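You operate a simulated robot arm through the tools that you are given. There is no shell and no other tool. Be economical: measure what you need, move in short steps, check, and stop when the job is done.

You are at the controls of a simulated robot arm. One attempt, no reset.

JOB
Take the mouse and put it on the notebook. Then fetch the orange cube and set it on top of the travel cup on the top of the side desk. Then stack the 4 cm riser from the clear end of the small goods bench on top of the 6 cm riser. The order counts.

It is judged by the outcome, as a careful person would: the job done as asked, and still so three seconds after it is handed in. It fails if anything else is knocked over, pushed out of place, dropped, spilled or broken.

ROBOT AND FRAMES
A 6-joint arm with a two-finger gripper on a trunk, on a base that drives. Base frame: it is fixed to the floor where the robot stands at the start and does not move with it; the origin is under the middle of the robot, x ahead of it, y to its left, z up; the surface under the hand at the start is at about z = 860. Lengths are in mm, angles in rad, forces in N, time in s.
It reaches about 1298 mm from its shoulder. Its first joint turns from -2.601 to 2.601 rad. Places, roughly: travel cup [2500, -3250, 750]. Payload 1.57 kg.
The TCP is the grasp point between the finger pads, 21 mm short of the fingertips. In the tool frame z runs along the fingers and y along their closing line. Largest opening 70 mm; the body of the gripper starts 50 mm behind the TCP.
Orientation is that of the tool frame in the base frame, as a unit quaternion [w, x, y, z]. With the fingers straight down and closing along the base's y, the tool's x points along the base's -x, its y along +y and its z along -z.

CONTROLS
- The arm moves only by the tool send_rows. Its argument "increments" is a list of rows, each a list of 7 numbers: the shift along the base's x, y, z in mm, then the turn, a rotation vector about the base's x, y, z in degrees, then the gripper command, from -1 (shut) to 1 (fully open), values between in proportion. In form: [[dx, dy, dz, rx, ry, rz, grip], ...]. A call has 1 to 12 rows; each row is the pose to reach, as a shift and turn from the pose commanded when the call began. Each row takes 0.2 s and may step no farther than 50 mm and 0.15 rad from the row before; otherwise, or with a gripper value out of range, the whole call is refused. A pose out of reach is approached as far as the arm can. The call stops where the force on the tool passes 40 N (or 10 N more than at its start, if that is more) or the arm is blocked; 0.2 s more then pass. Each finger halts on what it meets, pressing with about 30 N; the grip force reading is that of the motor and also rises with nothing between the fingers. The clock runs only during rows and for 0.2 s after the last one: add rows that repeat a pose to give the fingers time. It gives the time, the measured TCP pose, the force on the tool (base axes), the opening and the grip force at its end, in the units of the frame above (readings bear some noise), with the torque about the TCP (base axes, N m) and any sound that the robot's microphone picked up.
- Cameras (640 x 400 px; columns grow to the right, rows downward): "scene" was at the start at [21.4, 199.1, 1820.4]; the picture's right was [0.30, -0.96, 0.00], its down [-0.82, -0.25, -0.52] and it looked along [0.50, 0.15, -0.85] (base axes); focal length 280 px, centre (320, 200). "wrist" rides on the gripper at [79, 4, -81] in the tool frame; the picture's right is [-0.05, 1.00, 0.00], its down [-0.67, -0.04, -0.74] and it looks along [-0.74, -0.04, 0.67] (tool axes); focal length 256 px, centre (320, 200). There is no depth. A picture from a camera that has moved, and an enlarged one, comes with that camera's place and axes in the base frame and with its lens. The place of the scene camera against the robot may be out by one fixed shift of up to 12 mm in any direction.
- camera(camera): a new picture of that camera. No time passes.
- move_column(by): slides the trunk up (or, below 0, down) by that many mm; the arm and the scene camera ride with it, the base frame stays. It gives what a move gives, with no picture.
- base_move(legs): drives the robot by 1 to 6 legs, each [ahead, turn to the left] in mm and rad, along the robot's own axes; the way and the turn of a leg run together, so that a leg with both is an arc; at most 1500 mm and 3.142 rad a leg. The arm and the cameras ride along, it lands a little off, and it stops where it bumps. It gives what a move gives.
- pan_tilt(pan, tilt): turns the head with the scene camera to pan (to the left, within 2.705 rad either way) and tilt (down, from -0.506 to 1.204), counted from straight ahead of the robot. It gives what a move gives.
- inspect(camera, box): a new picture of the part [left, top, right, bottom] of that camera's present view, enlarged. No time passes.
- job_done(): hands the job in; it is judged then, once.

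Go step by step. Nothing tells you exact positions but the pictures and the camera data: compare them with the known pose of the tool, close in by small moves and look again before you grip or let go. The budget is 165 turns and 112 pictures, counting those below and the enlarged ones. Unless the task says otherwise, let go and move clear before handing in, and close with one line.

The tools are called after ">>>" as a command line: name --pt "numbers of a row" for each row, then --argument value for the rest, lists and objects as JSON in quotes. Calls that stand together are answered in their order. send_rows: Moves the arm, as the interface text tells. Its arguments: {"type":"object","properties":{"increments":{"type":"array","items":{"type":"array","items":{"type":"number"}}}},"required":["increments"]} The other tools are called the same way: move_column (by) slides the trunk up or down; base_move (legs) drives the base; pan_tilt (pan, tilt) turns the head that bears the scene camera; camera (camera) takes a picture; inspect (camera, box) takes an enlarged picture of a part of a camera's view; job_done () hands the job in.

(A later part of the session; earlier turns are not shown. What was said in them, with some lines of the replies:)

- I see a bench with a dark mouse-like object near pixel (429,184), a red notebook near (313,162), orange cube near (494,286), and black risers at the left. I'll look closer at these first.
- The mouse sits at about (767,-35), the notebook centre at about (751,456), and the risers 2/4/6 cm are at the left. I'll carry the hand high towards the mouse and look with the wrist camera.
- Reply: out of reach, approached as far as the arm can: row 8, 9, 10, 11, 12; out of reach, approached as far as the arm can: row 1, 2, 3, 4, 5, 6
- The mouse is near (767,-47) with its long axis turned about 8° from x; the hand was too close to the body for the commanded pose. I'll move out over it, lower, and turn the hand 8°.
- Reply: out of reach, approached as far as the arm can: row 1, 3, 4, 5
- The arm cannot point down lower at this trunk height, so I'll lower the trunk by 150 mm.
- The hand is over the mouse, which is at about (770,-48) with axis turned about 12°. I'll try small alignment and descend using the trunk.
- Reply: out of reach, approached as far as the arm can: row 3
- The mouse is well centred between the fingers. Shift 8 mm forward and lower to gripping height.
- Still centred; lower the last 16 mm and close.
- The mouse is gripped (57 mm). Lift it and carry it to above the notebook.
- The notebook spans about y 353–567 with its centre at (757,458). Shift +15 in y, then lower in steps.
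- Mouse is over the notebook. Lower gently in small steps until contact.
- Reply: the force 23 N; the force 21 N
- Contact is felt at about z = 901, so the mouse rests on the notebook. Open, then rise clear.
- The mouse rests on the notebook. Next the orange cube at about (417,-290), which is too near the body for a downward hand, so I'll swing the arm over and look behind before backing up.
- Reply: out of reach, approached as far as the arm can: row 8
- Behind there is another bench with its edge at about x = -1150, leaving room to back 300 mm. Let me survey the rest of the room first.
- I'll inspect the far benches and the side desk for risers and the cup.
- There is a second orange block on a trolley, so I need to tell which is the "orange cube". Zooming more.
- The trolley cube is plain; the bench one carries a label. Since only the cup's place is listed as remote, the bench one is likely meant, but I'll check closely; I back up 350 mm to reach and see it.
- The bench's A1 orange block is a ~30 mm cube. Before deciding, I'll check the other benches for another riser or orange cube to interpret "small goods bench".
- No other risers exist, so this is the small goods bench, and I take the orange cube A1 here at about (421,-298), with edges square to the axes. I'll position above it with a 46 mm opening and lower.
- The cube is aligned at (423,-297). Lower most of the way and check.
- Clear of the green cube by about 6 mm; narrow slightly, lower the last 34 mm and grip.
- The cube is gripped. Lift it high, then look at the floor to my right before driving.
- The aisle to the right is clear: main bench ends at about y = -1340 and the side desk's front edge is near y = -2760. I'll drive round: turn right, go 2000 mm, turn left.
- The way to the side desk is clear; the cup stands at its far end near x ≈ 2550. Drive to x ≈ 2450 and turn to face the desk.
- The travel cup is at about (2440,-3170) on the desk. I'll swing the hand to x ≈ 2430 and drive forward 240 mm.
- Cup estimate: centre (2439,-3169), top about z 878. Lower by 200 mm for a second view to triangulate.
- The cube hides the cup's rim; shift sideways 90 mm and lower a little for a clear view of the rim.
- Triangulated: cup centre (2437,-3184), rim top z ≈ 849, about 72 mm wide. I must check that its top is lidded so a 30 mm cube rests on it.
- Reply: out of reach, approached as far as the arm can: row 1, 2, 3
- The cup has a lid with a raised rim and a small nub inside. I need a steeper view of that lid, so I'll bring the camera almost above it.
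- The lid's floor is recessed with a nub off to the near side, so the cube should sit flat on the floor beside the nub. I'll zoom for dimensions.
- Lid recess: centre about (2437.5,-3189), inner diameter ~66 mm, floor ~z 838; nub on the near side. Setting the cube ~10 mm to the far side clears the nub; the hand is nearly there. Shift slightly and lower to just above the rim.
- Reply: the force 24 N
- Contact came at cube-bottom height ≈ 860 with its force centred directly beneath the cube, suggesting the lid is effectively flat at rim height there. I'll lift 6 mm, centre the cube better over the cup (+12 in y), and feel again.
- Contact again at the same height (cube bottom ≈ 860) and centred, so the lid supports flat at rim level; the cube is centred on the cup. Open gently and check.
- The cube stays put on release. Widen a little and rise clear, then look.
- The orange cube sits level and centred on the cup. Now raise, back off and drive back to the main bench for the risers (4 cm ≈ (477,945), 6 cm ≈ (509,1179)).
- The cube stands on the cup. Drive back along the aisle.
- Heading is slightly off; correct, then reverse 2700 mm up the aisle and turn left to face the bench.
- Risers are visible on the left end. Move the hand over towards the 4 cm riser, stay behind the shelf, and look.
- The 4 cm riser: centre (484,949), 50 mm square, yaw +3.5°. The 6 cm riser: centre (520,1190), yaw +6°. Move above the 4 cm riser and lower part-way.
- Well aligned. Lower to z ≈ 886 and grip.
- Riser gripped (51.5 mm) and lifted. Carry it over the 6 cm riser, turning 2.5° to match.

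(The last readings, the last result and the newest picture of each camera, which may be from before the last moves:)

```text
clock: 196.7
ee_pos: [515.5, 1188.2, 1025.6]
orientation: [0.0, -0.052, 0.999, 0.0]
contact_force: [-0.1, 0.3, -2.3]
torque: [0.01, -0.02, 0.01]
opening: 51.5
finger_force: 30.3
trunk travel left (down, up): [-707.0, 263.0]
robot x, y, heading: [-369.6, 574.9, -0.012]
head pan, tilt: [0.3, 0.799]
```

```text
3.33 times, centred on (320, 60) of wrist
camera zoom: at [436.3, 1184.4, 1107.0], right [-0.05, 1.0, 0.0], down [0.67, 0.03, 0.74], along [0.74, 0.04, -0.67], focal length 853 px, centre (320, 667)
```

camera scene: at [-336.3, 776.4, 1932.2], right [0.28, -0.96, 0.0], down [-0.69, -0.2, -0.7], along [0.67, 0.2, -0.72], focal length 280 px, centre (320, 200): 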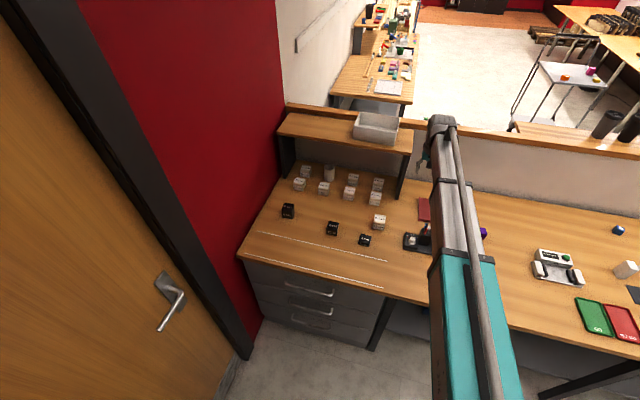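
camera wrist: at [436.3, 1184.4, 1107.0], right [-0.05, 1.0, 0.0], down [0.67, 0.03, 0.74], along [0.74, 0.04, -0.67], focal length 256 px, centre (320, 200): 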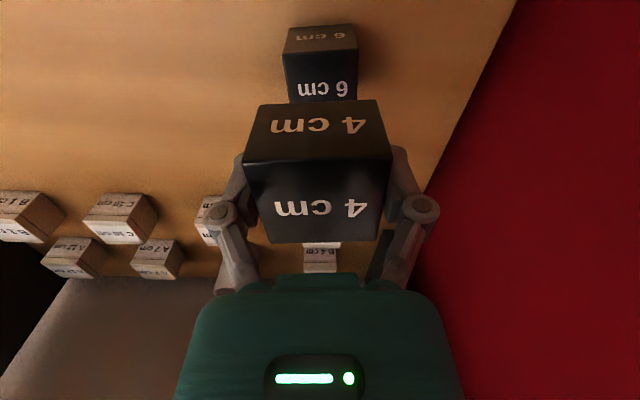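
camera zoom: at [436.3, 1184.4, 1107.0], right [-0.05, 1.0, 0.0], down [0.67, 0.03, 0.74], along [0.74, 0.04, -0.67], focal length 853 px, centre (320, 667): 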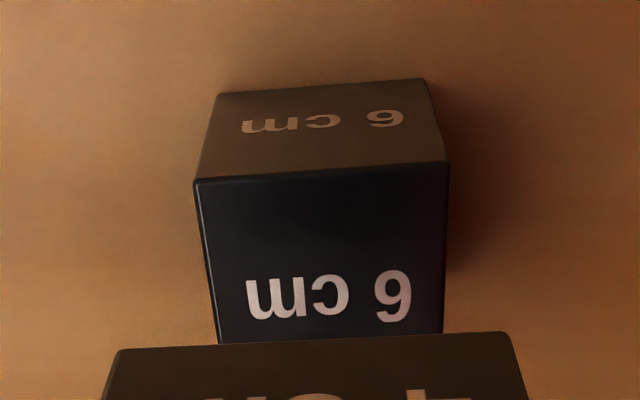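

The 6 cm riser centre is (520.5,1190.5), yaw ≈ 6.7°. Fine-align, lower to ~9 mm above, and check.

>>> send_rows --pt "5 2.3 0 0 0 0.6 -1" --pt "5 2.3 0 0 0 0.6 -1"

>>> move_column --by -68

>>> camera --camera "wrist"

>>> inspect --camera "scene" --box '[250, 130, 410, 230]'

```text
clock: 197.3
ee_pos: [520.3, 1190.9, 1026.3]
orientation: [0.0, -0.057, 0.998, 0.0]
contact_force: [0.2, -0.5, -2.2]
torque: [-0.01, 0.0, 0.03]
opening: 51.5
finger_force: 30.2
trunk travel left (down, up): [-707.0, 263.0]
robot x, y, heading: [-372.0, 574.7, -0.007]
head pan, tilt: [0.3, 0.799]
```

```text
clock: 198.3
ee_pos: [519.2, 1190.9, 955.8]
orientation: [0.0, -0.057, 0.998, 0.0]
contact_force: [-0.3, -0.6, -3.2]
torque: [0.0, 0.0, 0.03]
opening: 51.8
finger_force: 29.5
trunk travel left (down, up): [-639.0, 331.0]
robot x, y, heading: [-371.2, 576.7, -0.01]
head pan, tilt: [0.3, 0.799]
```

```text
41 pictures are left
camera wrist: at [441.3, 1186.1, 1039.1], right [-0.06, 1.0, 0.0], down [0.67, 0.04, 0.74], along [0.74, 0.04, -0.67], focal length 256 px, centre (320, 200)
```

wrist: 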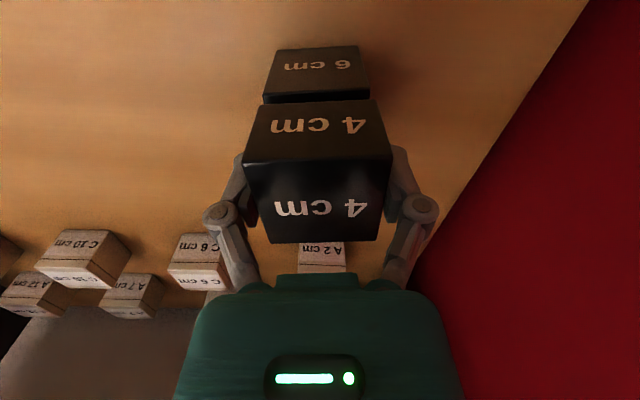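

```text
4.00 times, centred on (330, 180) of scene
camera zoom: at [-336.1, 776.6, 1616.2], right [0.28, -0.96, 0.0], down [-0.69, -0.2, -0.7], along [0.67, 0.2, -0.72], focal length 1121 px, centre (280, 280)
```

zoom: 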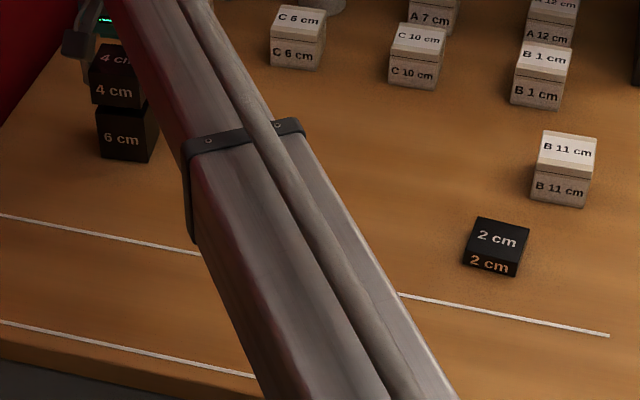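

Edges line up. Lower in small steps to contact.

>>> move_column --by -7

>>> move_column --by -2

>>> move_column --by -2

```text
clock: 198.9
ee_pos: [519.2, 1189.5, 949.6]
orientation: [0.0, -0.056, 0.998, 0.0]
contact_force: [0.2, 0.1, -3.1]
torque: [0.0, 0.01, -0.02]
opening: 51.7
finger_force: 30.3
trunk travel left (down, up): [-632.0, 338.0]
robot x, y, heading: [-375.6, 573.0, -0.015]
head pan, tilt: [0.3, 0.799]
```

```text
clock: 199.4
ee_pos: [520.2, 1190.8, 948.3]
orientation: [0.0, -0.056, 0.998, 0.0]
contact_force: [0.3, -0.4, -3.0]
torque: [0.02, 0.0, -0.01]
opening: 51.9
finger_force: 30.6
trunk travel left (down, up): [-630.0, 340.0]
robot x, y, heading: [-374.7, 577.2, -0.011]
head pan, tilt: [0.3, 0.799]
```

```text
clock: 199.9
ee_pos: [521.1, 1190.1, 944.9]
orientation: [0.0, -0.056, 0.998, 0.0]
contact_force: [0.8, -0.2, -2.1]
torque: [0.0, -0.01, 0.01]
opening: 51.6
finger_force: 30.2
trunk travel left (down, up): [-628.0, 342.0]
robot x, y, heading: [-373.4, 574.1, -0.011]
head pan, tilt: [0.3, 0.799]
```

>>> move_column --by -1.5

>>> inspect --camera "wrist" --box '[230, 30, 420, 180]'

```text
clock: 200.4
ee_pos: [519.7, 1190.5, 945.3]
orientation: [0.001, -0.056, 0.998, 0.001]
contact_force: [3.7, 2.5, 9.6]
torque: [0.01, 0.0, 0.0]
opening: 51.7
finger_force: 29.5
trunk travel left (down, up): [-626.0, 344.0]
robot x, y, heading: [-374.1, 573.4, -0.014]
head pan, tilt: [0.3, 0.799]
```

```text
2.67 times, centred on (325, 105) of wrist
camera zoom: at [441.1, 1185.9, 1027.6], right [-0.06, 1.0, 0.0], down [0.67, 0.04, 0.75], along [0.74, 0.05, -0.67], focal length 683 px, centre (307, 453)
```

zoom: 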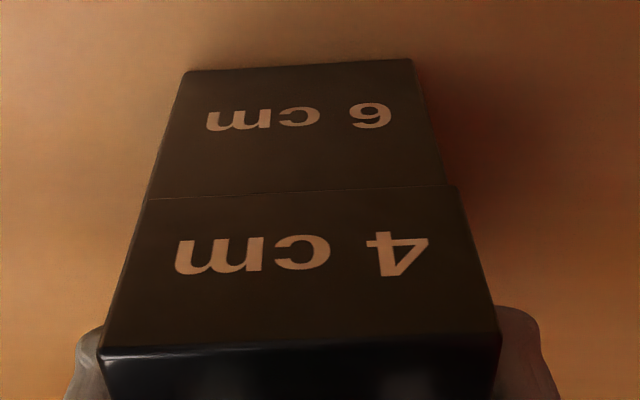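

Contact felt and the two faces line up within a couple of mm. Release and rise.

>>> send_rows --pt "0 0 0 0 0 0 0.6" --pt "0 0 0 0 0 0 1" --pt "0 0 0 0 0 0 1"

>>> move_column --by 150

>>> camera --camera "wrist"

>>> camera --camera "scene"

```text
clock: 201.2
ee_pos: [521.3, 1191.9, 944.8]
orientation: [0.0, -0.057, 0.998, 0.0]
contact_force: [-0.2, 0.2, -0.1]
torque: [-0.04, 0.01, -0.02]
opening: 69.9
finger_force: 0.1
trunk travel left (down, up): [-626.0, 344.0]
robot x, y, heading: [-372.5, 576.2, -0.013]
head pan, tilt: [0.3, 0.799]
```

```text
clock: 203.0
ee_pos: [521.2, 1191.9, 1095.4]
orientation: [0.0, -0.057, 0.998, 0.001]
contact_force: [-0.1, -0.3, -0.2]
torque: [0.02, 0.02, -0.02]
opening: 70.1
finger_force: 0.0
trunk travel left (down, up): [-776.0, 194.0]
robot x, y, heading: [-374.0, 572.7, -0.012]
head pan, tilt: [0.3, 0.799]
```

```text
38 pictures are left
camera wrist: at [441.3, 1186.1, 1176.6], right [-0.06, 1.0, 0.0], down [0.67, 0.04, 0.74], along [0.74, 0.04, -0.67], focal length 256 px, centre (320, 200)
```

wrist: 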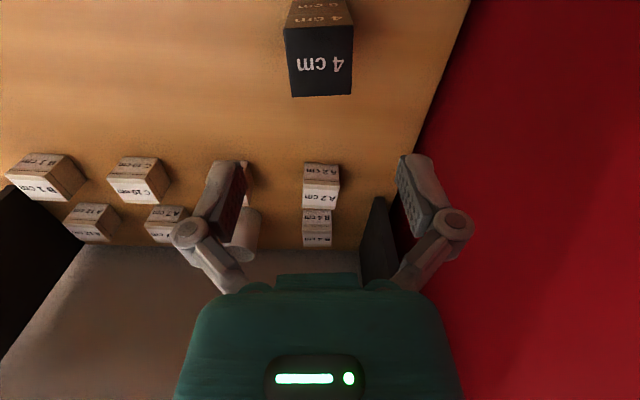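

```text
37 pictures are left
camera scene: at [-336.2, 776.6, 1753.6], right [0.28, -0.96, 0.0], down [-0.69, -0.2, -0.7], along [0.67, 0.2, -0.72], focal length 280 px, centre (320, 200)
```

scene: 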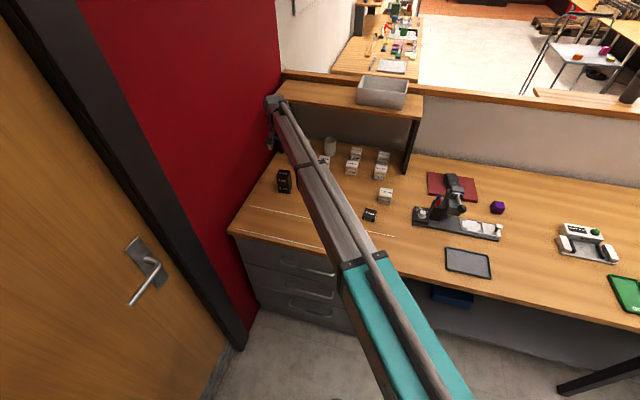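

The 4 cm riser stands squarely on the 6 cm riser, the mouse is on the notebook, and the orange cube was last seen level on the cup. The hand is clear, so I hand in.

>>> job_done

```text
The job is handed in.
```

The job is handed in: the mouse is on the notebook, the orange cube marked A1 is on the travel cup, and the 4 cm riser is on the 6 cm riser. A second, plain orange cube sits on a trolley, and the job didn't say which was meant, so I used the one on the bench.
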